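You operate a simulated robot arm through the tools that you are given. There is no shell and no other tool.

Carry out the task below with a simulated two-armed robot. There is one attempt and no reset: what you move stays moved.

## Task
Check the red gauge at 4 bar on the gauge checker and sort it: OK or REDO.
Fine: plug it into the test port, TEST lever fully open and left so, wind the black knob till the square gauge shows 4, wind right back, then stand it on OK if the two read the same, else on REDO; leave the other gauges alone.

The check looks at the end state, three seconds after you hand in, the way a careful person would. Anything else that was tipped, shoved, dropped, spilled or broken makes it a failure.

## Robot
Two 7-joint arms with two-finger grippers on one trunk that stands fixed in place. Base frame: the origin is at the foot of the trunk, x ahead of it, y to its left, z up. Lengths are in cm, angles in degrees, forces in N, time in s.
The left shoulder is at [6, 17.9, 121.7], the right one opposite. With the tool pointing down near the work surface each hand reaches from about 10 to 64 cm from the base axis, measured 20 degrees to its own side. Payload 1.96 kg a hand.
Tool frame (each hand has its own): the origin (TCP) lies between the finger pads and is the grasp point; the fingertips stand 2 cm ahead of it; z points along the fingers, y is the line along which they close. The gripper opens to 7.2 cm; its body begins 3.8 cm behind the TCP.
Orientation is that of the tool frame in the base frame, as [roll, pitch, yaw] about the fixed x, y, z axes, in that order (R = Rz(yaw) Ry(pitch) Rx(roll)). With the fingers straight down and closing along the base's y, the tool's x points along the base's -x, its y along +y and its z along -z.

## Interface
- The arms move only by the tool move_arm. It takes "left_commands", "right_commands" or both (then of equal length, played together; a hand with none holds still); each is a list of rows, each a list of 3 entries, a list of its own where there are three numbers: the gripper command, from -1 (fully open) to 1 (shut), values between in proportion, then the shift along the tool's x, y, z in units of 25 mm (1.0 is 25 mm), then the turn, a rotation vector about the tool's x, y, z in units of 4 degrees (1.0 is 4 degrees). In form: [[hand, [tx, ty, tz], [wx, wy, wz]], ...]. A call has 1 to 20 rows; each row shifts and turns the commanded pose from where the row before left it, along the tool's axes as they then stand. A call with a number of a shift or a turn outside -1 to 1 is refused whole. Rows are played at 5 a second. More than 5 cm and 8.6 degrees between two rows, or a gripper value outside its range, and nothing of the call is played. Where a pose cannot be reached the arm comes as near as it can. A force on the tool above 40 N (or 10 N above the force at the start of the call, whichever is more), or a blocked arm, ends the call early, and 0.2 s more pass. Each finger travels about 15.3 cm/s and halts on what it meets, pressing with about 38 N; the grip force reading is that of the motor and also rises with nothing between the fingers. The clock runs only during rows and for 0.2 s after the last one: add rows that do not move to give the fingers time. The reply holds the time, the measured pose of the TCP, the force on the tool along the base axes, the opening and the grip force, in the units named above and with some noise, with the torque about the TCP (base axes, N m) and any sound that the robot's microphone picked up, and new pictures: "show" is both (left out), scene, wrist or none (wrist: the cameras of the hands that moved).
- Cameras (640 x 400 px; columns grow to the right, rows downward): "scene" is now at [0.72, -0.54, 175.49]; the picture's right is [-0.10, -0.99, 0.00], its down [-0.84, 0.09, -0.53] and it looks along [0.53, -0.05, -0.85] (base axes); focal length 372 px, centre (320, 200). "left" rides on the left gripper at [7.1, -1.9, -8.2] in its tool frame; the picture's right is [0.26, 0.96, 0.00], its down [-0.67, 0.18, -0.72] and it looks along [-0.69, 0.19, 0.70] (tool axes); focal length 280 px, centre (320, 200). "right" rides on the right gripper at [7.1, 1.9, -8.2] in its tool frame; the picture's right is [-0.26, 0.97, 0.00], its down [-0.67, -0.18, -0.72] and it looks along [-0.69, -0.19, 0.70] (tool axes); focal length 280 px, centre (320, 200). There is no depth. A picture from a camera that has moved, and an enlarged one, comes with that camera's place and axes in the base frame and with its lens.
- slide_trunk(by): slides the trunk up (or, below 0, down) by that many cm; the arms and the scene camera ride with it, the base frame stays. It gives what a move gives, with no picture.
- aim_head(pan, tilt): turns the head with the scene camera to pan (to the left, within 86 degrees either way) and tilt (down, from -29 to 69), counted from straight ahead of the robot. It gives what a move gives, and a new picture of the scene camera.
- close_up(camera, box): a new picture of the part [left, top, right, bottom] of that camera's present view, enlarged. The clock stands still meanwhile.
- close_job(): hands the job in; it is judged then, once.

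Nothing tells you positions but the pictures and the camera data. Unless the task says otherwise, let go and move clear before handing in.

The tools are called after "Call:" as name(argument=value, ...) on one line, values as JSON. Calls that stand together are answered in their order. move_arm: Moves the arms, as the interface text tells. Its arguments: {"type":"object","properties":{"left_commands":{"type":"array"},"right_commands":{"type":"array"},"show":{"type":"string","enum":["both","scene","wrist","none"]}},"required":[]} The other tools are called the same way: slide_trunk (by) moves the trunk up or down; aim_head (pan, tilt) turns the head that bears the scene camera; close_up (camera, box) takes an enlarged picture of a part of a camera's view; close_job () hands the job in.

At the start:

```text
t: 0.0
left_tool_pos: [41.48, 21.78, 119.01]
left_tool_rot: [180.0, 0.1, 179.9]
left_force: [-0.8, -0.7, -1.2]
left_wrist_torque: [0.0, 0.01, 0.01]
left_grip_width: 7.2
left_grip_force: 0.0
right_tool_pos: [37.8, -13.17, 124.17]
right_tool_rot: [179.9, -0.1, -180.0]
right_force: [-0.7, 0.2, -0.3]
right_wrist_torque: [0.0, 0.01, 0.01]
right_grip_width: 7.18
right_grip_force: 0.0
trunk travel left (down, up): [-86.2, 12.8]
head pan, tilt (commanded): [-5.9, 58.1]
```

scene: 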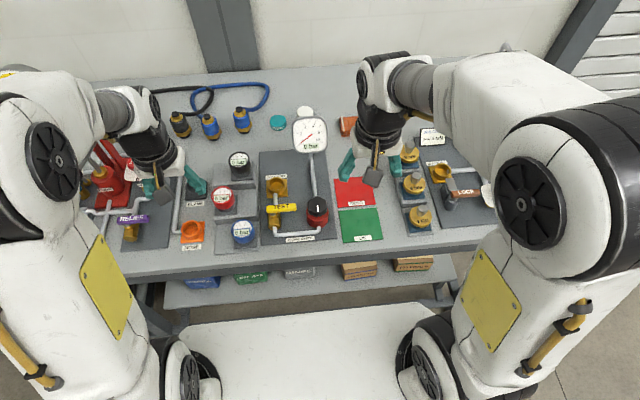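
right: 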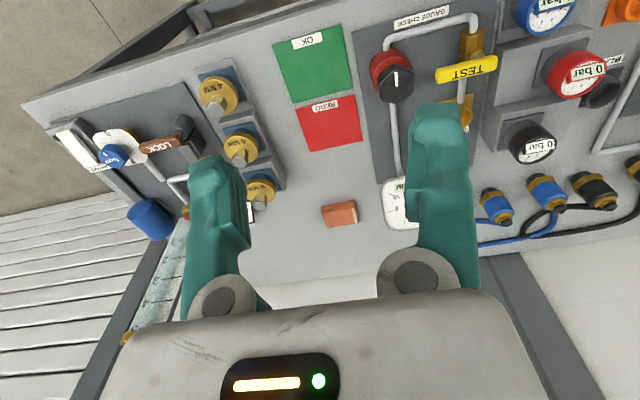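
left: 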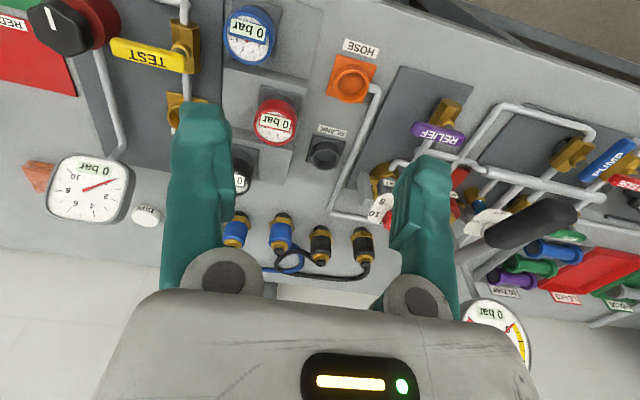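

I see the bench with a gauge checker panel in the middle (TEST lever in yellow, black knob on red body, square gauge behind), three loose gauges (black, red, blue) left of it, and the red REDO and green OK pads to the right. I'll take close-ups first to locate things precisely.

Call:
close_up(camera="scene", box=[200, 90, 400, 250])

Call:
close_up(camera="left", box=[0, 0, 360, 225])

Call:
close_up(camera="right", box=[340, 0, 640, 190])

```text
2.50 times, centred on (300, 170) of scene
camera zoom: at [0.72, -0.54, 175.49], right [-0.1, -0.99, 0.0], down [-0.84, 0.09, -0.53], along [0.53, -0.05, -0.85], focal length 930 px, centre (370, 275)
```

zoom: 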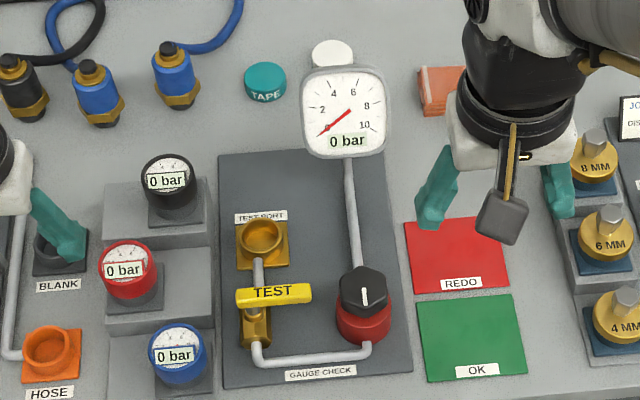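

```text
1.78 times, centred on (180, 112) of left
camera zoom: at [34.49, 19.79, 127.23], right [-0.26, 0.96, 0.0], down [0.67, 0.18, 0.72], along [0.69, 0.19, -0.7], focal length 498 px, centre (569, 356)
```

zoom: 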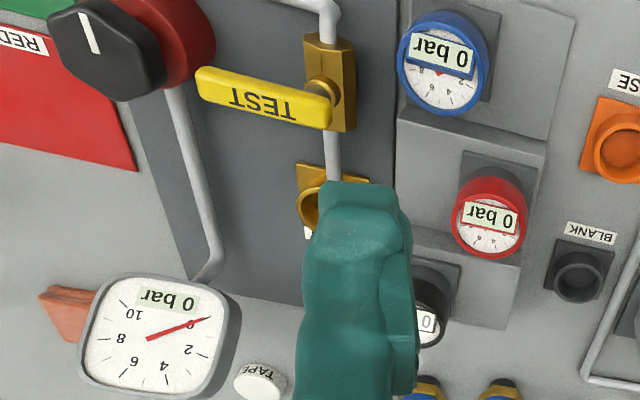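

```text
2.11 times, centred on (490, 95) of right
camera zoom: at [30.76, -11.21, 132.48], right [0.26, 0.97, 0.0], down [0.67, -0.18, 0.72], along [0.69, -0.19, -0.7], focal length 590 px, centre (-38, 421)
```

zoom: 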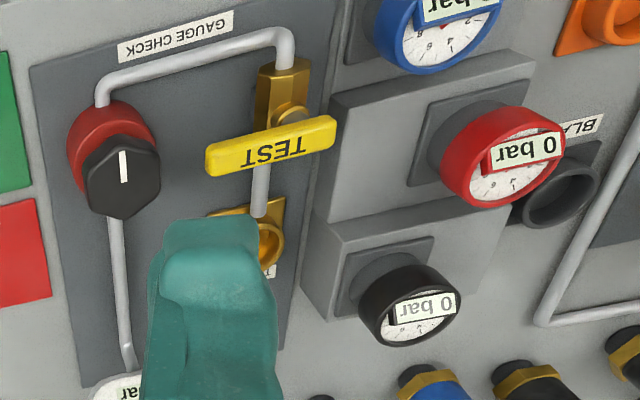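

The red gauge is at about (54, 19, 94) from two-camera triangulation, in the left arm's range. I'll zoom in on the parts for detail before moving.

Call:
close_up(camera="scene", box=[260, 165, 340, 215])

Call:
close_up(camera="scene", box=[220, 140, 300, 190])

Call:
close_up(camera="scene", box=[200, 170, 280, 220])

Call:
close_up(camera="scene", box=[260, 200, 340, 250])

Call:
close_up(camera="left", box=[100, 0, 260, 100])

Call:
close_up(camera="right", box=[350, 20, 510, 120])

```text
8.00 times, centred on (300, 190) of scene
camera zoom: at [0.72, -0.54, 175.49], right [-0.1, -0.99, 0.0], down [-0.84, 0.09, -0.53], along [0.53, -0.05, -0.85], focal length 2976 px, centre (480, 280)
```

zoom: 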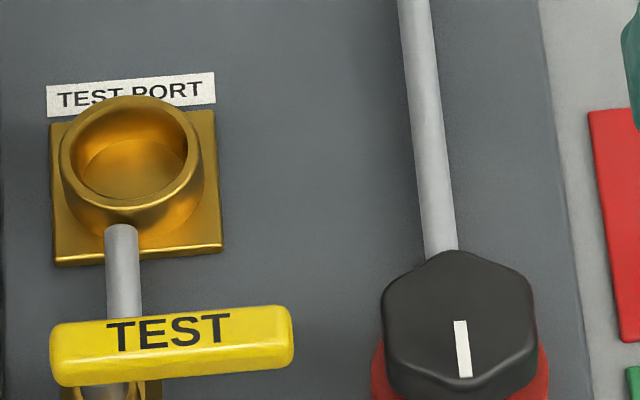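

```text
8.00 times, centred on (260, 165) of scene
camera zoom: at [0.72, -0.54, 175.49], right [-0.1, -0.99, 0.0], down [-0.84, 0.09, -0.53], along [0.53, -0.05, -0.85], focal length 2976 px, centre (800, 480)
```

zoom: 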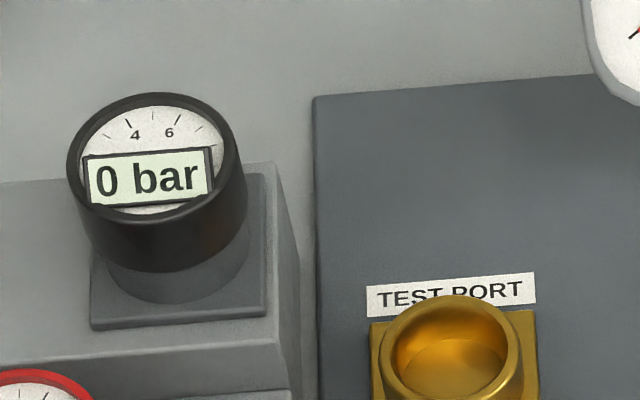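

```text
8.00 times, centred on (240, 195) of scene
camera zoom: at [0.72, -0.54, 175.49], right [-0.1, -0.99, 0.0], down [-0.84, 0.09, -0.53], along [0.53, -0.05, -0.85], focal length 2976 px, centre (960, 240)
```

zoom: 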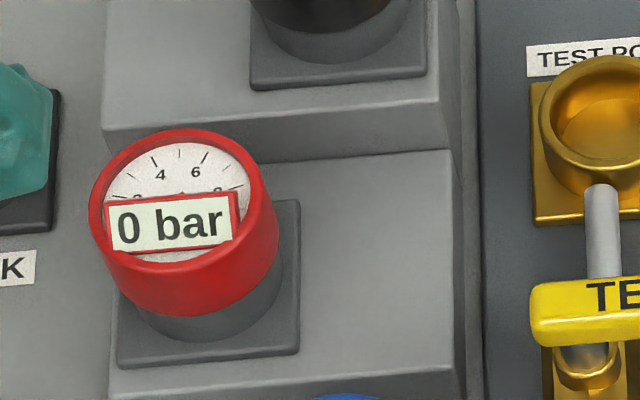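

```text
8.00 times, centred on (300, 225) of scene
camera zoom: at [0.72, -0.54, 175.49], right [-0.1, -0.99, 0.0], down [-0.84, 0.09, -0.53], along [0.53, -0.05, -0.85], focal length 2976 px, centre (480, 0)
```

zoom: 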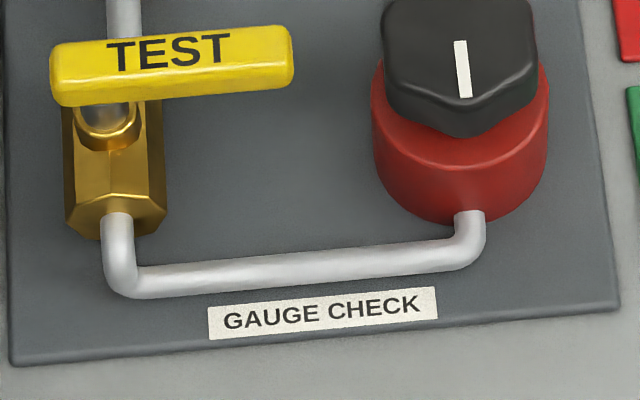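

```text
4.00 times, centred on (180, 50) of left
camera zoom: at [34.49, 19.79, 127.23], right [-0.26, 0.96, 0.0], down [0.67, 0.18, 0.72], along [0.69, 0.19, -0.7], focal length 1122 px, centre (880, 800)
```

zoom: 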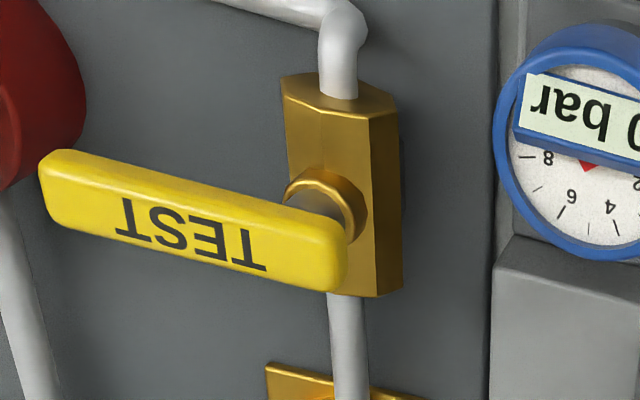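

```text
4.00 times, centred on (430, 70) of right
camera zoom: at [30.76, -11.21, 132.48], right [0.26, 0.97, 0.0], down [0.67, -0.18, 0.72], along [0.69, -0.19, -0.7], focal length 1122 px, centre (-120, 720)
```

zoom: 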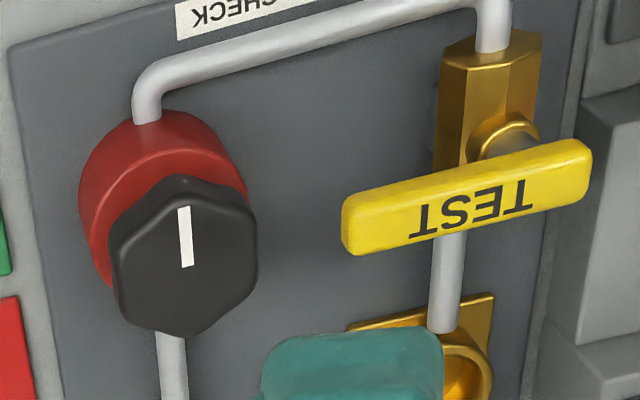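

The layout is clear: black knob at about (50.3, -5, 92.5), TEST lever pivot about (50.8, 6.2, 92) with its handle pointing to -y, test port about (60, 5.5, ~90), REDO about (57, -16), OK about (46, -16). Next I move the open left hand to a point above the red gauge to refine its position with the wrist camera.

Call:
move_arm(left_commands=[[-1, [-0.853, -0.185, 0.867], [0, 0, 0]], [-1, [-0.853, -0.185, 0.867], [0, 0, 0]], [-1, [-0.853, -0.185, 0.867], [0, 0, 0]], [-1, [-0.853, -0.185, 0.867], [0, 0, 0]], [-1, [-0.853, -0.185, 0.867], [0, 0, 0]], [-1, [-0.853, -0.185, 0.867], [0, 0, 0]], [-1, [0, 0, 0], [0, 0, 0]]], show="both")

```text
t: 1.6
left_tool_pos: [54.06, 19.15, 105.75]
left_tool_rot: [180.0, 0.0, -179.9]
left_force: [-0.1, -0.2, -0.4]
left_wrist_torque: [-0.03, 0.01, 0.01]
left_grip_width: 7.19
left_grip_force: 0.1
right_tool_pos: [37.81, -13.15, 124.45]
right_tool_rot: [179.9, 0.0, -179.9]
right_force: [-1.2, 0.0, 0.0]
right_wrist_torque: [-0.03, 0.02, 0.01]
right_grip_width: 7.2
right_grip_force: 0.0
trunk travel left (down, up): [-86.2, 12.8]
head pan, tilt (commanded): [-5.9, 58.1]
camera scene: at [0.66, -0.54, 175.49], right [-0.1, -0.99, 0.0], down [-0.84, 0.09, -0.53], along [0.53, -0.05, -0.85], focal length 372 px, centre (320, 200)
camera left: at [47.13, 17.04, 114.06], right [-0.26, 0.96, 0.0], down [0.67, 0.18, 0.72], along [0.69, 0.19, -0.7], focal length 280 px, centre (320, 200)
```

scene: 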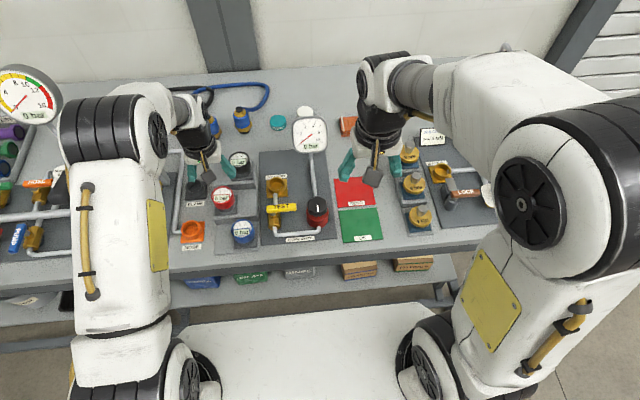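
left: 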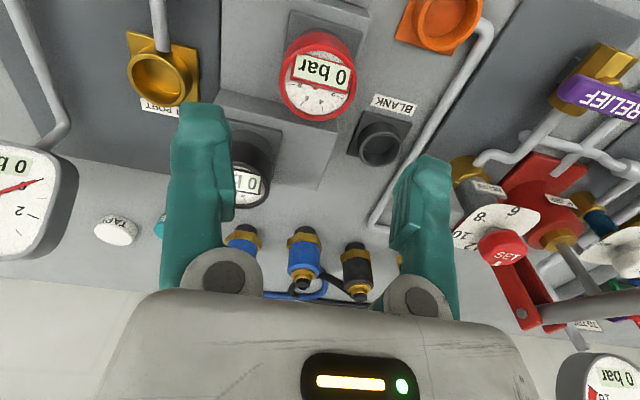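

The red gauge now sits nearly straight below the left hand. I'll enlarge both views to refine its centre and check the test port too.

Call:
close_up(camera="left", box=[240, 0, 400, 100])

Call:
close_up(camera="left", box=[80, 10, 240, 110])

Call:
close_up(camera="scene", box=[180, 165, 260, 215])

```text
4.00 times, centred on (320, 50) of left
camera zoom: at [47.13, 17.04, 114.06], right [-0.26, 0.96, 0.0], down [0.67, 0.18, 0.72], along [0.69, 0.19, -0.7], focal length 1122 px, centre (320, 800)
```

zoom: 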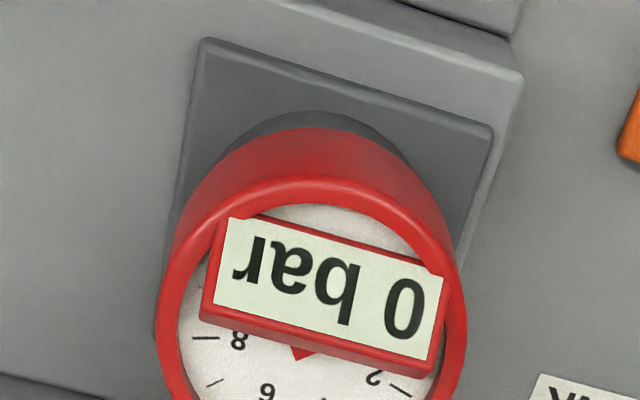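

```text
4.00 times, centred on (160, 60) of left
camera zoom: at [47.13, 17.04, 114.06], right [-0.26, 0.96, 0.0], down [0.67, 0.18, 0.72], along [0.69, 0.19, -0.7], focal length 1122 px, centre (960, 760)
```

zoom: 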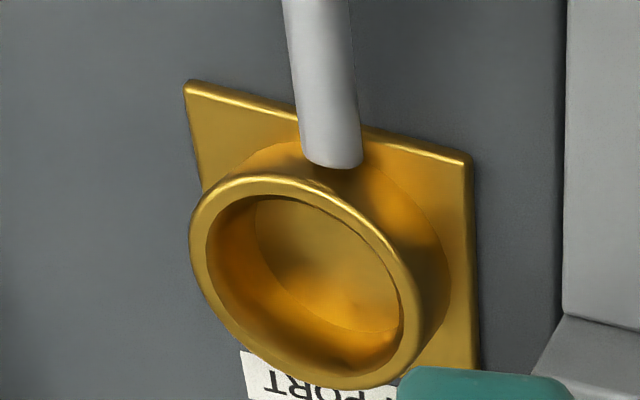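

```text
8.00 times, centred on (220, 190) of scene
camera zoom: at [0.66, -0.54, 175.49], right [-0.1, -0.99, 0.0], down [-0.84, 0.09, -0.53], along [0.53, -0.05, -0.85], focal length 2976 px, centre (1120, 280)
```

zoom: 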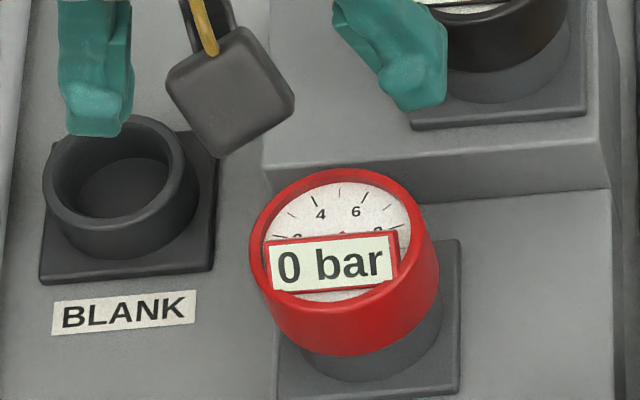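

The gauge face looks to be at about (55.2, 19.2, 94.4). I'll shift to it and descend to z≈100 for another check before gripping.

Call:
move_arm(left_commands=[[-1, [-0.23, 0, 0.75], [0, 0, 0]], [-1, [-0.23, 0, 0.75], [0, 0, 0]], [-1, [0, 0, 0.75], [0, 0, 0]], [-1, [0, 0, 0], [0, 0, 0]]], show="both")

Call:
close_up(camera="left", box=[160, 20, 480, 220])

Call:
close_up(camera="scene", box=[170, 155, 270, 218])

```text
t: 2.6
left_tool_pos: [55.47, 19.2, 100.32]
left_tool_rot: [180.0, 0.0, -180.0]
left_force: [-0.1, -0.1, 0.5]
left_wrist_torque: [0.0, 0.01, 0.03]
left_grip_width: 7.23
left_grip_force: 0.1
right_tool_pos: [37.98, -13.25, 124.45]
right_tool_rot: [179.9, 0.0, -179.9]
right_force: [0.0, -0.3, 0.2]
right_wrist_torque: [0.0, 0.0, 0.01]
right_grip_width: 7.19
right_grip_force: 0.1
trunk travel left (down, up): [-86.2, 12.8]
head pan, tilt (commanded): [-5.9, 58.1]
camera scene: at [0.74, -0.55, 175.49], right [-0.1, -0.99, 0.0], down [-0.84, 0.09, -0.53], along [0.53, -0.05, -0.85], focal length 372 px, centre (320, 200)
camera left: at [48.41, 17.16, 108.53], right [-0.26, 0.96, 0.0], down [0.67, 0.18, 0.72], along [0.69, 0.19, -0.7], focal length 280 px, centre (320, 200)
```

scene: 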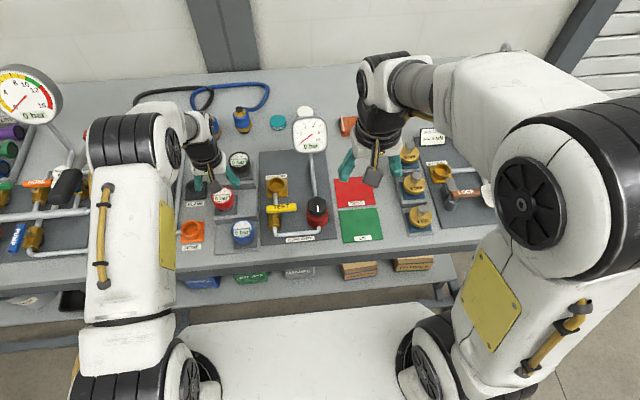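
left: 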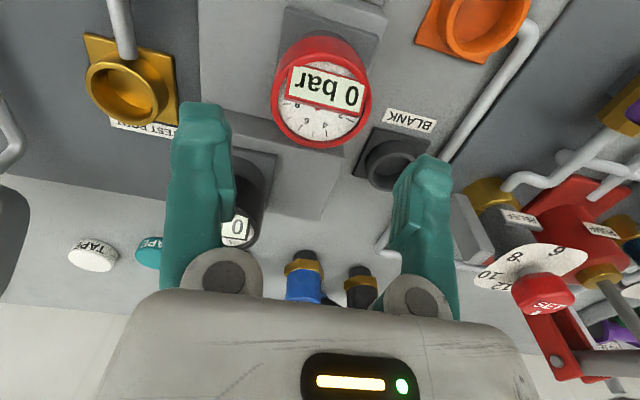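

```text
2.00 times, centred on (320, 120) of left
camera zoom: at [48.41, 17.16, 108.53], right [-0.26, 0.96, 0.0], down [0.67, 0.18, 0.72], along [0.69, 0.19, -0.7], focal length 561 px, centre (320, 360)
```

zoom: 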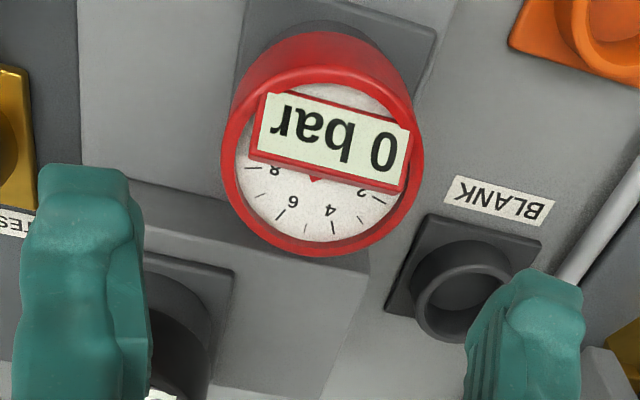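

```text
6.35 times, centred on (220, 186) of scene
camera zoom: at [0.74, -0.55, 175.49], right [-0.1, -0.99, 0.0], down [-0.84, 0.09, -0.53], along [0.53, -0.05, -0.85], focal length 2362 px, centre (955, 286)
```

zoom: 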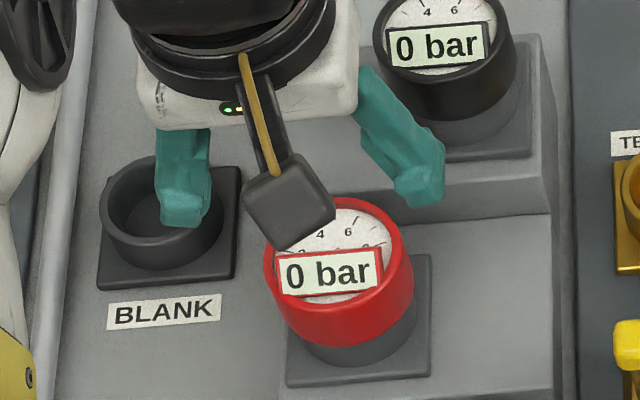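

The gauge centre refines to about (55.1, 19.0), face at z≈94.4, diameter about 5.4 cm. I'll centre on it, descend until the pads are around the body, then check before closing.

Call:
move_arm(left_commands=[[-1, [0.14, -0.06, 0.7], [0, 0, 0]], [-1, [0, 0, 0.7], [0, 0, 0]], [-1, [0, 0, 0.7], [0, 0, 0]], [-1, [0, 0, 0.7], [0, 0, 0]], [-1, [0, 0, 0], [0, 0, 0]]], show="both")

Call:
close_up(camera="scene", box=[180, 165, 260, 215])

```text
t: 3.8
left_tool_pos: [55.09, 18.94, 93.28]
left_tool_rot: [-180.0, 0.0, -179.9]
left_force: [0.5, 0.7, 0.0]
left_wrist_torque: [-0.02, 0.03, -0.01]
left_grip_width: 7.21
left_grip_force: 0.0
right_tool_pos: [37.75, -13.22, 124.44]
right_tool_rot: [179.9, 0.0, -179.9]
right_force: [0.1, -0.1, 0.0]
right_wrist_torque: [-0.03, 0.01, -0.03]
right_grip_width: 7.2
right_grip_force: 0.0
trunk travel left (down, up): [-86.2, 12.8]
head pan, tilt (commanded): [-5.9, 58.1]
camera scene: at [0.71, -0.55, 175.49], right [-0.1, -0.99, 0.0], down [-0.84, 0.09, -0.53], along [0.53, -0.05, -0.85], focal length 372 px, centre (320, 200)
camera left: at [48.1, 16.88, 101.55], right [-0.26, 0.96, 0.0], down [0.67, 0.18, 0.72], along [0.69, 0.19, -0.7], focal length 280 px, centre (320, 200)
```

scene: 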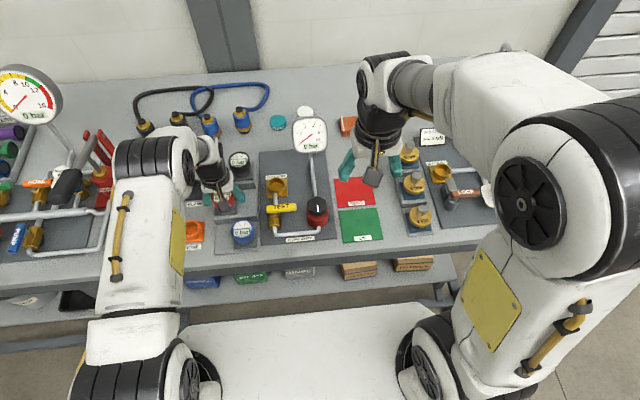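
left: 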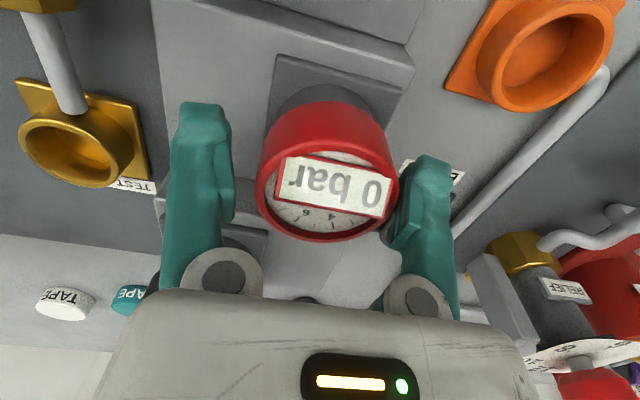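

```text
8.00 times, centred on (220, 190) of scene
camera zoom: at [0.71, -0.55, 175.49], right [-0.1, -0.99, 0.0], down [-0.84, 0.09, -0.53], along [0.53, -0.05, -0.85], focal length 2976 px, centre (1120, 280)
```

zoom: 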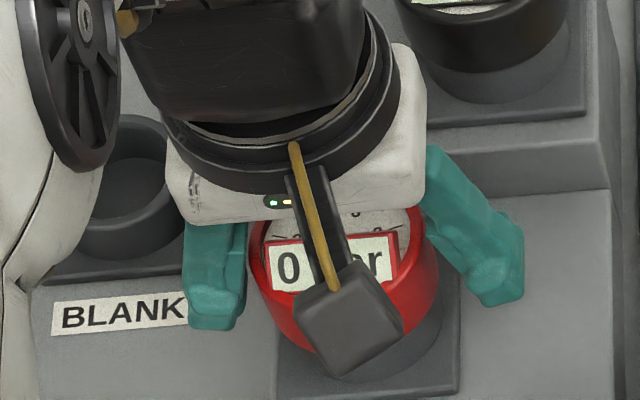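

The pads flank the gauge, but it sits a bit nearer the +y finger. I'll zoom in to judge the centring.

Call:
close_up(camera="left", box=[220, 80, 420, 260])

```text
2.22 times, centred on (320, 170) of left
camera zoom: at [48.1, 16.88, 101.55], right [-0.26, 0.96, 0.0], down [0.67, 0.18, 0.72], along [0.69, 0.19, -0.7], focal length 623 px, centre (320, 267)
```

zoom: 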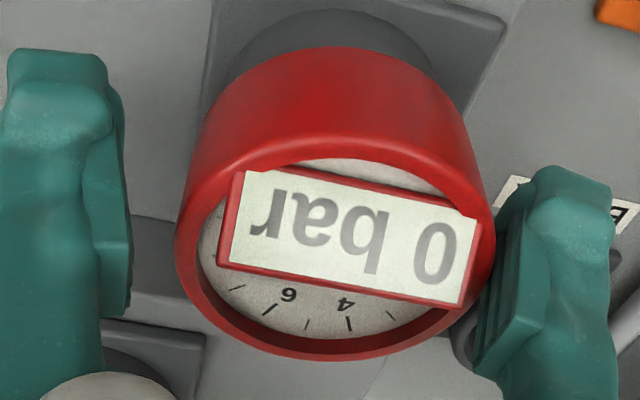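

The gauge is about 0.35 cm nearer the robot and 0.18 cm further left than the tool. I'll correct that and close the gripper.

Call:
move_arm(left_commands=[[-1, [0.14, 0.07, 0], [0, 0, 0]], [-1, [0, 0, 0], [0, 0, 0]], [0.0, [0, 0, 0], [0, 0, 0]], [1, [0, 0, 0], [0, 0, 0]], [1, [0, 0, 0], [0, 0, 0]], [1, [0, 0, 0], [0, 0, 0]]], show="both")

Call:
close_up(camera="left", box=[220, 80, 420, 260])

```text
t: 5.2
left_tool_pos: [54.69, 19.23, 93.36]
left_tool_rot: [180.0, 0.0, -179.9]
left_force: [0.7, 4.4, 3.4]
left_wrist_torque: [0.05, -0.17, 0.0]
left_grip_width: 5.83
left_grip_force: 37.7
right_tool_pos: [37.81, -13.14, 124.36]
right_tool_rot: [180.0, 0.0, -179.9]
right_force: [-0.6, -0.9, 0.4]
right_wrist_torque: [0.0, 0.0, -0.01]
right_grip_width: 7.16
right_grip_force: 0.0
trunk travel left (down, up): [-86.2, 12.8]
head pan, tilt (commanded): [-5.9, 58.1]
camera scene: at [0.7, -0.46, 175.49], right [-0.1, -0.99, 0.0], down [-0.84, 0.09, -0.53], along [0.53, -0.05, -0.85], focal length 372 px, centre (320, 200)
camera left: at [47.72, 17.15, 101.58], right [-0.26, 0.96, 0.0], down [0.67, 0.18, 0.72], along [0.69, 0.19, -0.7], focal length 280 px, centre (320, 200)
```

scene: 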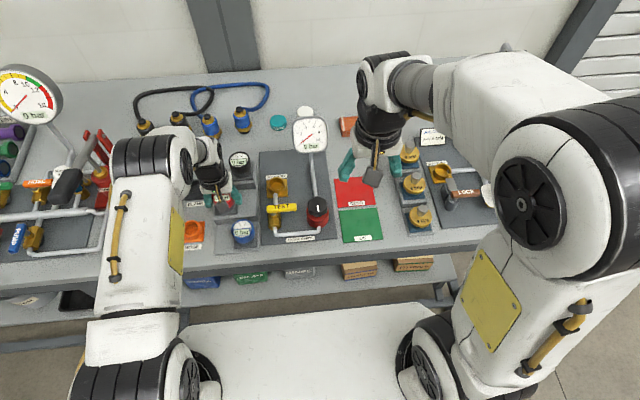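
left: 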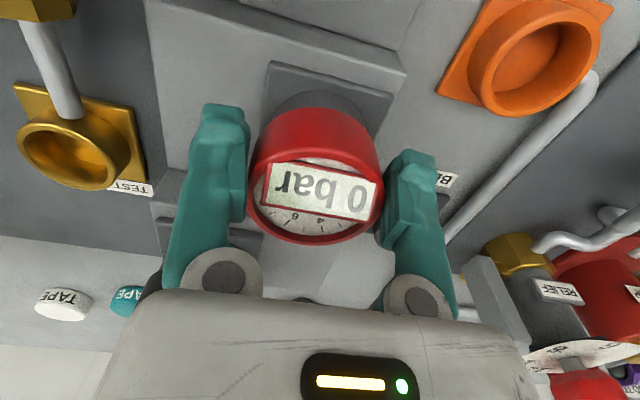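

```text
2.22 times, centred on (320, 170) of left
camera zoom: at [47.72, 17.15, 101.58], right [-0.26, 0.96, 0.0], down [0.67, 0.18, 0.72], along [0.69, 0.19, -0.7], focal length 623 px, centre (320, 267)
```

zoom: 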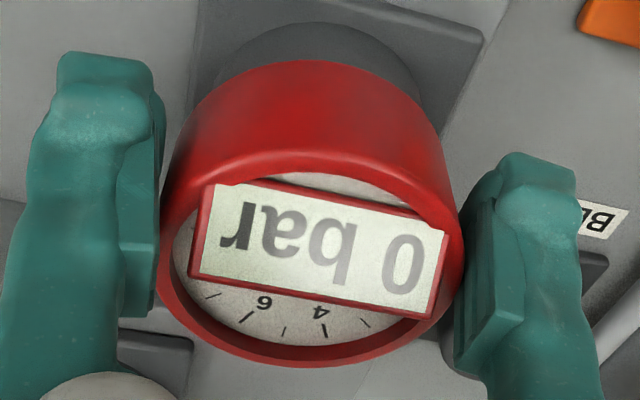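

The gauge is gripped (5.8 cm wide, 38 N). I'll lift it straight up slowly out of its holder.

Call:
move_arm(left_commands=[[1, [0, 0, -0.2], [0, 0, 0]], [1, [0, 0, -0.3], [0, 0, 0]], [1, [0, 0, -0.5], [0, 0, 0]], [1, [0, 0, -0.5], [0, 0, 0]], [1, [0, 0, -0.5], [0, 0, 0]], [1, [0, 0, 0], [0, 0, 0]]], show="both")

Call:
close_up(camera="left", box=[200, 0, 440, 260])

Call:
close_up(camera="scene", box=[180, 155, 260, 215])

```text
t: 6.6
left_tool_pos: [54.67, 19.19, 98.44]
left_tool_rot: [180.0, 0.0, -179.9]
left_force: [0.0, 0.0, -1.7]
left_wrist_torque: [0.04, 0.01, 0.02]
left_grip_width: 5.83
left_grip_force: 37.9
right_tool_pos: [37.91, -13.1, 124.28]
right_tool_rot: [179.9, -0.1, -179.8]
right_force: [0.4, 0.7, -0.4]
right_wrist_torque: [0.02, 0.0, 0.01]
right_grip_width: 7.19
right_grip_force: 0.0
trunk travel left (down, up): [-86.2, 12.8]
head pan, tilt (commanded): [-5.9, 58.1]
camera scene: at [0.78, -0.55, 175.48], right [-0.1, -0.99, 0.0], down [-0.84, 0.09, -0.53], along [0.53, -0.05, -0.85], focal length 372 px, centre (320, 200)
camera left: at [47.79, 17.09, 106.61], right [-0.26, 0.96, 0.0], down [0.67, 0.18, 0.71], along [0.69, 0.19, -0.7], focal length 280 px, centre (320, 200)
```

scene: 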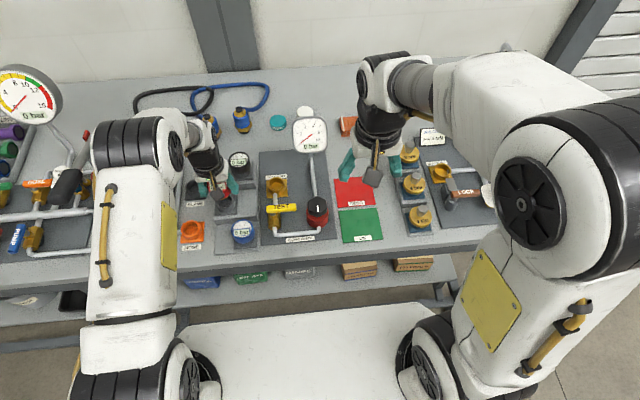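
left: 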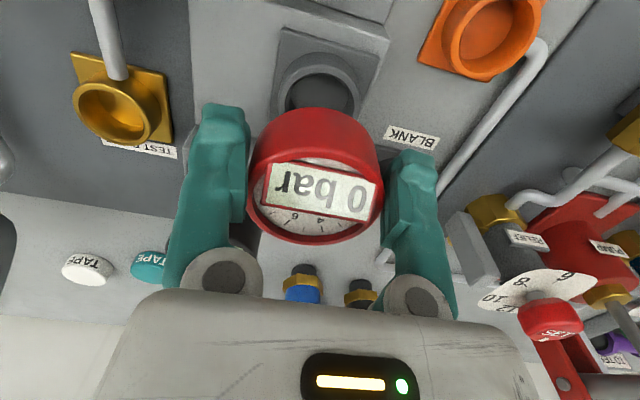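

```text
1.54 times, centred on (320, 130) of left
camera zoom: at [47.79, 17.09, 106.61], right [-0.26, 0.96, 0.0], down [0.67, 0.18, 0.71], along [0.69, 0.19, -0.7], focal length 431 px, centre (320, 308)
```

zoom: 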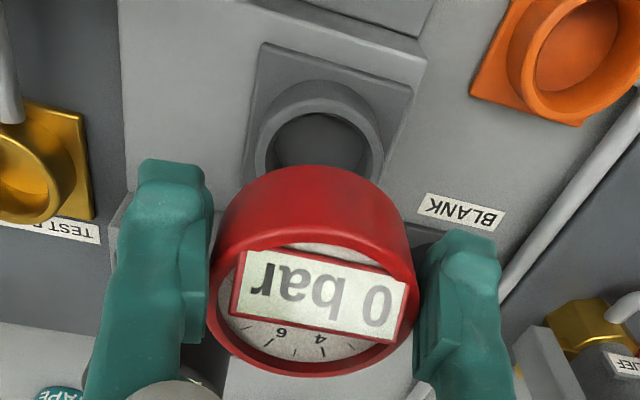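

```text
6.67 times, centred on (220, 185) of scene
camera zoom: at [0.78, -0.55, 175.48], right [-0.1, -0.99, 0.0], down [-0.84, 0.09, -0.53], along [0.53, -0.05, -0.85], focal length 2480 px, centre (987, 300)
```

zoom: 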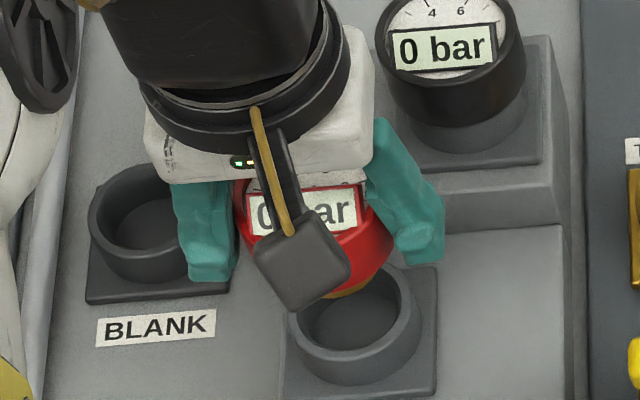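

The gauge came out cleanly, showing its brass stem. The test port rim triangulates to about (60.9, 5.55, 88.7), so I'll rise to clear the black gauge and carry it over the port.

Call:
move_arm(left_commands=[[1, [0, 0, -0.8], [0, 0, 0]], [1, [0, 0, -0.8], [0, 0, 0]], [1, [0, 0, -0.8], [0, 0, 0]], [1, [-0.35, -0.78, 0], [0, 0, 0]], [1, [-0.35, -0.78, 0], [0, 0, 0]], [1, [-0.35, -0.78, 0], [0, 0, 0]], [1, [-0.35, -0.78, 0], [0, 0, 0]], [1, [-0.35, -0.78, 0], [0, 0, 0]], [1, [-0.35, -0.78, 0], [0, 0, 0]], [1, [-0.38, -0.78, 0], [0, 0, 0]], [1, [0, 0, 0], [0, 0, 0]], [1, [0, 0, 0], [0, 0, 0]]], show="both")

```text
t: 9.2
left_tool_pos: [58.96, 9.26, 104.28]
left_tool_rot: [-179.9, 0.0, -179.9]
left_force: [0.0, 1.1, -1.0]
left_wrist_torque: [0.01, 0.04, -0.02]
left_grip_width: 5.82
left_grip_force: 37.7
left hand out of reach, approached as far as the arm can: row 9, 10
right_tool_pos: [37.83, -13.11, 124.32]
right_tool_rot: [180.0, 0.0, -180.0]
right_force: [0.5, -0.6, -0.1]
right_wrist_torque: [0.0, 0.03, 0.0]
right_grip_width: 7.19
right_grip_force: 0.1
trunk travel left (down, up): [-86.2, 12.8]
head pan, tilt (commanded): [-5.9, 58.1]
camera scene: at [0.74, -0.51, 175.49], right [-0.1, -0.99, 0.0], down [-0.84, 0.09, -0.53], along [0.53, -0.05, -0.85], focal length 372 px, centre (320, 200)
camera left: at [52.05, 7.1, 112.49], right [-0.26, 0.96, 0.0], down [0.67, 0.18, 0.72], along [0.69, 0.19, -0.7], focal length 280 px, centre (320, 200)
```

scene: 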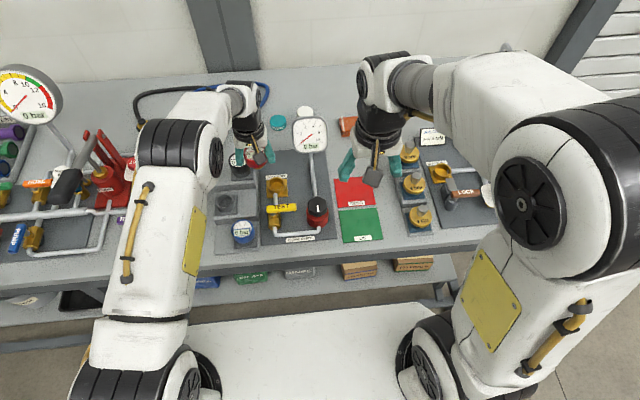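
left: 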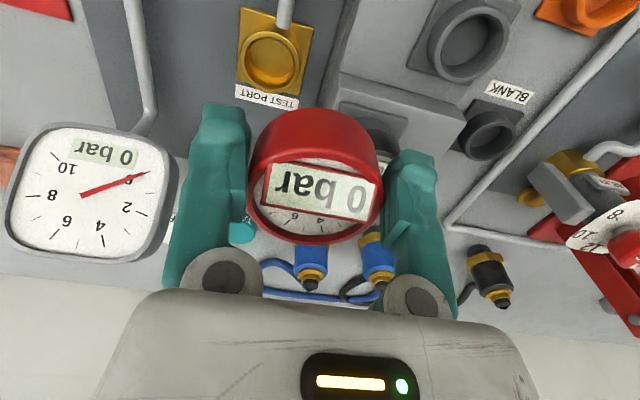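

The left arm runs out of reach with a vertical tool (needs about 2.6 cm more). I'll return the gauge to its holder and re-grip it with the hand tilted back about 15°, which lets the wrist stay closer while the gauge stays upright.

Call:
move_arm(left_commands=[[1, [0.342, 0.796, 0], [0, 0, 0]], [1, [0.342, 0.796, 0], [0, 0, 0]], [1, [0.342, 0.796, 0], [0, 0, 0]], [1, [0.342, 0.796, 0], [0, 0, 0]], [1, [0.342, 0.796, 0], [0, 0, 0]], [1, [0, 0, 0], [0, 0, 0]], [1, [0, 0, 0], [0, 0, 0]]], show="wrist")

```text
t: 10.8
left_tool_pos: [54.59, 19.43, 104.27]
left_tool_rot: [-180.0, 0.0, -179.9]
left_force: [0.0, -0.5, -1.1]
left_wrist_torque: [-0.01, -0.01, 0.02]
left_grip_width: 5.76
left_grip_force: 37.7
right_tool_pos: [37.92, -13.22, 124.39]
right_tool_rot: [179.8, 0.0, -180.0]
right_force: [-0.7, 0.2, 0.0]
right_wrist_torque: [-0.02, -0.02, -0.01]
right_grip_width: 7.21
right_grip_force: 0.1
trunk travel left (down, up): [-86.2, 12.8]
head pan, tilt (commanded): [-5.9, 58.1]
camera left: at [47.57, 17.37, 112.56], right [-0.26, 0.96, 0.0], down [0.67, 0.18, 0.72], along [0.69, 0.19, -0.7], focal length 280 px, centre (320, 200)
```

left: 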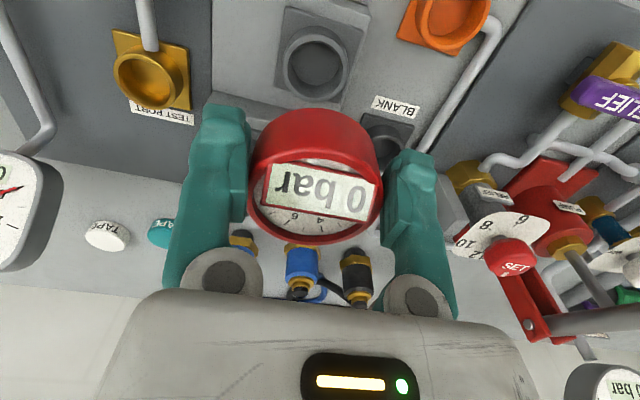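

I'm back above the holder. I'll align to the original seated position (54.69, 19.2) and lower most of the way.

Call:
move_arm(left_commands=[[1, [-0.03, -0.08, 0.8], [0, 0, 0]], [1, [0, 0, 0.8], [0, 0, 0]], [1, [0, 0, 0.7], [0, 0, 0]], [1, [0, 0, 0], [0, 0, 0]], [1, [0, 0, 0], [0, 0, 0]]], show="wrist")

Call:
close_up(camera="scene", box=[180, 155, 260, 215])

```text
t: 12.0
left_tool_pos: [54.52, 19.44, 98.35]
left_tool_rot: [180.0, 0.0, -179.9]
left_force: [0.1, 0.5, -1.7]
left_wrist_torque: [0.0, 0.01, 0.0]
left_grip_width: 5.75
left_grip_force: 38.6
right_tool_pos: [37.95, -13.23, 124.41]
right_tool_rot: [180.0, -0.1, -179.9]
right_force: [0.3, -0.4, 0.3]
right_wrist_torque: [0.0, 0.01, -0.02]
right_grip_width: 7.21
right_grip_force: 0.1
trunk travel left (down, up): [-86.2, 12.8]
head pan, tilt (commanded): [-5.9, 58.1]
camera left: at [47.57, 17.26, 106.58], right [-0.26, 0.96, 0.0], down [0.67, 0.18, 0.72], along [0.69, 0.19, -0.7], focal length 280 px, centre (320, 200)
```

left: 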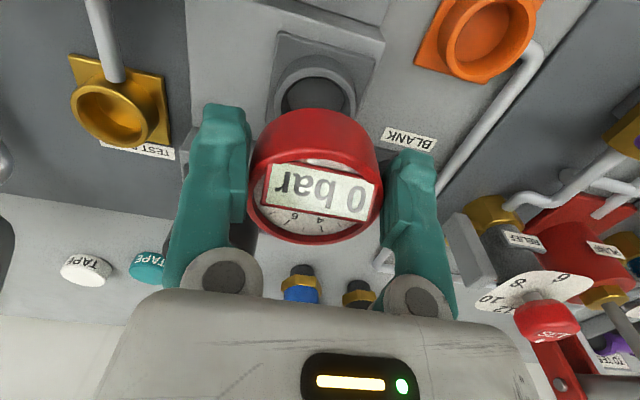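

```text
6.67 times, centred on (220, 185) of scene
camera zoom: at [0.74, -0.53, 175.48], right [-0.1, -0.99, 0.0], down [-0.84, 0.09, -0.53], along [0.53, -0.05, -0.85], focal length 2480 px, centre (987, 300)
```

zoom: 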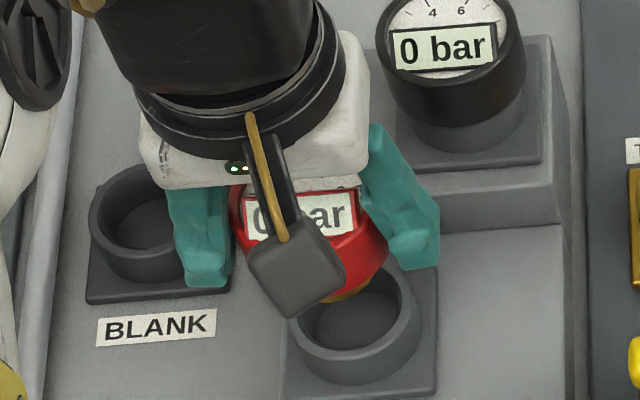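

The hand is still about 0.2 cm too far left and 0.15 cm too near compared with the lift-out view. I'll correct and re-check before lowering.

Call:
move_arm(left_commands=[[1, [-0.06, -0.09, 0.2], [0, 0, 0]], [1, [0, 0, 0.2], [0, 0, 0]], [1, [0, 0, 0], [0, 0, 0]], [1, [0, 0, 0], [0, 0, 0]]], show="wrist")

Call:
close_up(camera="left", box=[200, 0, 440, 150])

Call:
close_up(camera="scene", box=[180, 155, 260, 215])

```text
t: 13.0
left_tool_pos: [54.84, 19.01, 97.27]
left_tool_rot: [180.0, 0.0, 179.9]
left_force: [0.2, -0.2, -2.1]
left_wrist_torque: [0.01, 0.03, -0.01]
left_grip_width: 5.74
left_grip_force: 38.5
right_tool_pos: [37.82, -13.08, 124.36]
right_tool_rot: [179.9, -0.1, -179.9]
right_force: [0.7, 0.2, 0.5]
right_wrist_torque: [0.01, 0.0, 0.01]
right_grip_width: 7.21
right_grip_force: 0.0
trunk travel left (down, up): [-86.2, 12.8]
head pan, tilt (commanded): [-5.9, 58.1]
camera left: at [47.87, 17.03, 105.57], right [-0.26, 0.96, 0.0], down [0.67, 0.18, 0.72], along [0.69, 0.19, -0.7], focal length 280 px, centre (320, 200)
```

left: 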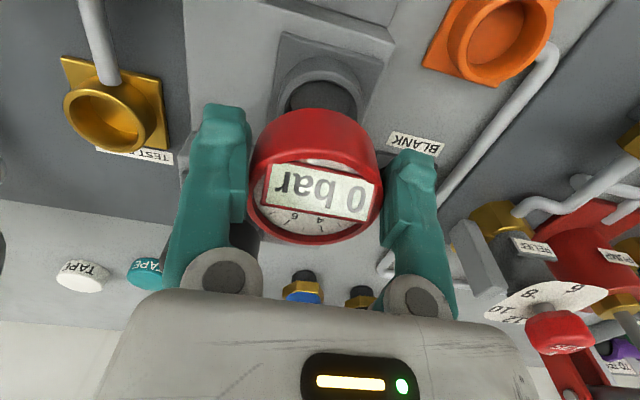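

```text
2.67 times, centred on (320, 75) of left
camera zoom: at [47.87, 17.03, 105.57], right [-0.26, 0.96, 0.0], down [0.67, 0.18, 0.72], along [0.69, 0.19, -0.7], focal length 748 px, centre (320, 533)
```

zoom: 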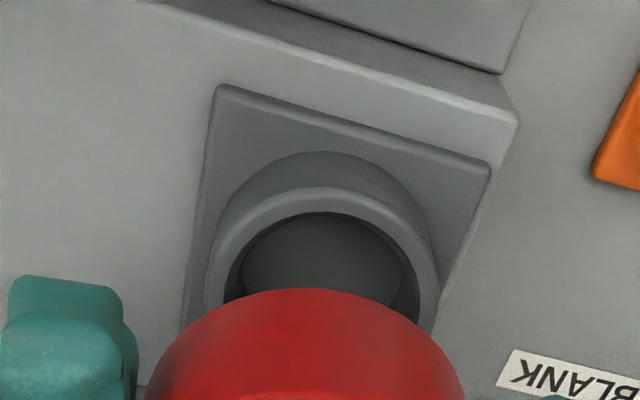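

```text
6.67 times, centred on (220, 185) of scene
camera zoom: at [0.76, -0.54, 175.48], right [-0.1, -0.99, 0.0], down [-0.84, 0.09, -0.53], along [0.53, -0.05, -0.85], focal length 2480 px, centre (987, 300)
```

zoom: 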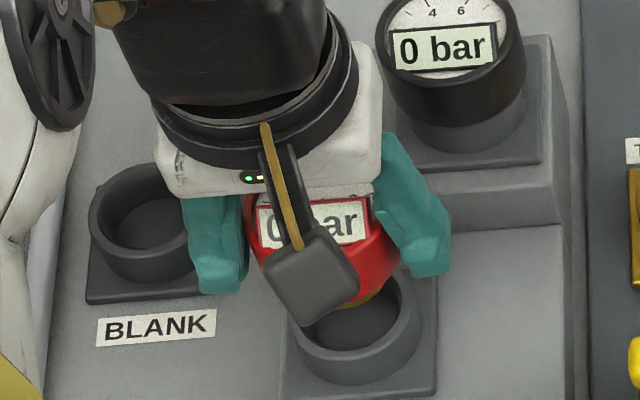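

The alignment now matches the lift-out view. I'll lower gently toward the seat at z≈93.4.

Call:
move_arm(left_commands=[[1, [0, 0, 0.3], [0, 0, 0]], [1, [0, 0, 0.3], [0, 0, 0]], [1, [0, 0, 0.3], [0, 0, 0]], [1, [0, 0, 0.3], [0, 0, 0]], [1, [0, 0, 0.2], [0, 0, 0]], [1, [0, 0, 0], [0, 0, 0]]], show="wrist")

Call:
close_up(camera="left", box=[200, 0, 440, 150])

Call:
close_up(camera="scene", box=[180, 155, 260, 215])

```text
t: 14.4
left_tool_pos: [54.68, 19.19, 94.0]
left_tool_rot: [-179.9, 0.1, -179.9]
left_force: [-4.7, 5.2, 0.1]
left_wrist_torque: [0.14, 0.13, 0.01]
left_grip_width: 5.73
left_grip_force: 38.1
right_tool_pos: [37.77, -13.13, 124.36]
right_tool_rot: [180.0, 0.1, -179.9]
right_force: [-0.3, 0.5, 0.2]
right_wrist_torque: [0.01, 0.02, 0.02]
right_grip_width: 7.21
right_grip_force: 0.0
trunk travel left (down, up): [-86.2, 12.8]
head pan, tilt (commanded): [-5.9, 58.1]
camera left: at [47.68, 17.15, 102.22], right [-0.26, 0.96, 0.0], down [0.67, 0.18, 0.72], along [0.69, 0.19, -0.7], focal length 280 px, centre (320, 200)
```

left: 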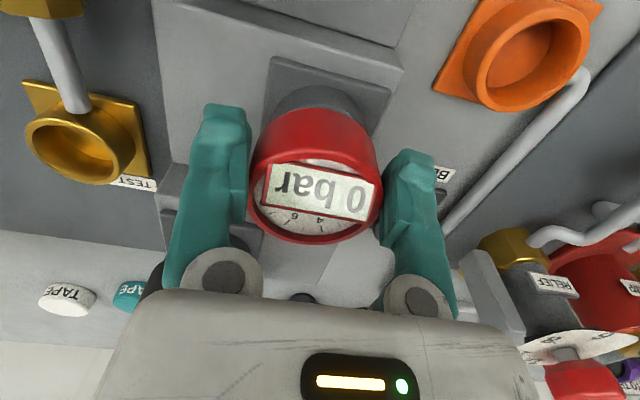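

```text
2.67 times, centred on (320, 75) of left
camera zoom: at [47.68, 17.15, 102.22], right [-0.26, 0.96, 0.0], down [0.67, 0.18, 0.72], along [0.69, 0.19, -0.7], focal length 748 px, centre (320, 533)
```

zoom: 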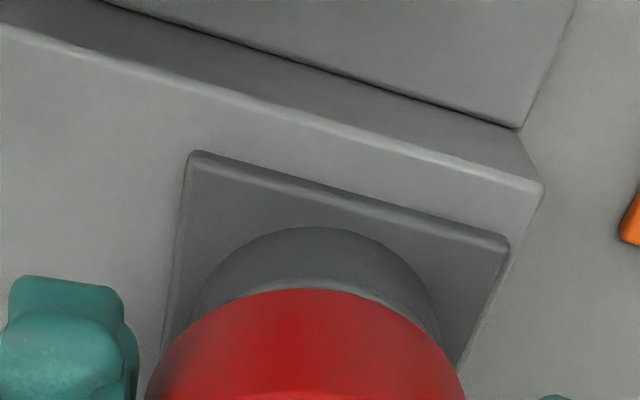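

```text
6.67 times, centred on (220, 185) of scene
camera zoom: at [0.61, -0.41, 175.48], right [-0.1, -0.99, 0.0], down [-0.84, 0.09, -0.53], along [0.53, -0.06, -0.85], focal length 2480 px, centre (987, 300)
```

zoom: 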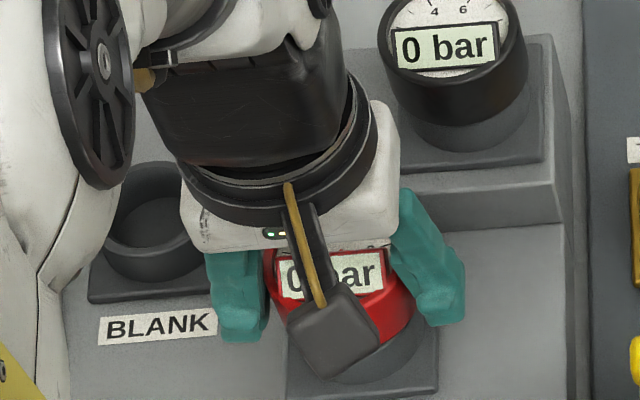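

The stem is in the hole with slight side contact, 0.6 cm from seated. I'll ease a little toward -x/+y, lower the rest and release.

Call:
move_arm(left_commands=[[1, [0.04, 0.04, 0.1], [0, 0, 0]], [1, [0.02, 0.02, 0.1], [0, 0, 0]], [1, [0, 0, 0.06], [0, 0, 0]], [1, [0, 0, 0], [0, 0, 0]]], show="wrist")

```text
t: 15.4
left_tool_pos: [54.57, 19.14, 93.36]
left_tool_rot: [-180.0, 0.3, -179.9]
left_force: [4.9, 4.2, 20.3]
left_wrist_torque: [-0.37, -0.37, 0.13]
left_grip_width: 5.73
left_grip_force: 37.8
right_tool_pos: [37.71, -13.06, 124.48]
right_tool_rot: [180.0, 0.1, -180.0]
right_force: [-0.2, 0.7, 0.1]
right_wrist_torque: [0.02, -0.01, -0.01]
right_grip_width: 7.2
right_grip_force: 0.0
trunk travel left (down, up): [-86.2, 12.8]
head pan, tilt (commanded): [-5.9, 58.1]
camera left: at [47.6, 17.15, 101.63], right [-0.26, 0.96, 0.0], down [0.67, 0.18, 0.72], along [0.69, 0.19, -0.69], focal length 280 px, centre (320, 200)
```

left: 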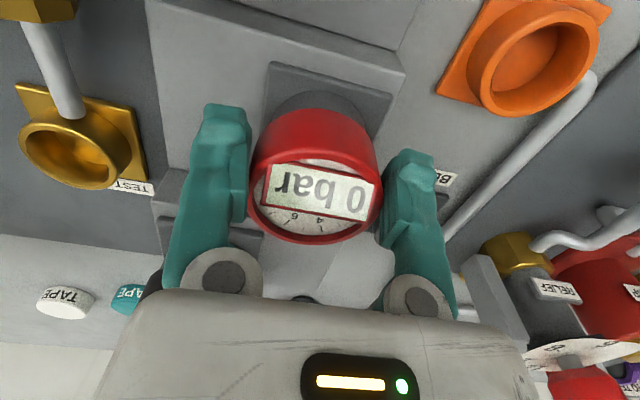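

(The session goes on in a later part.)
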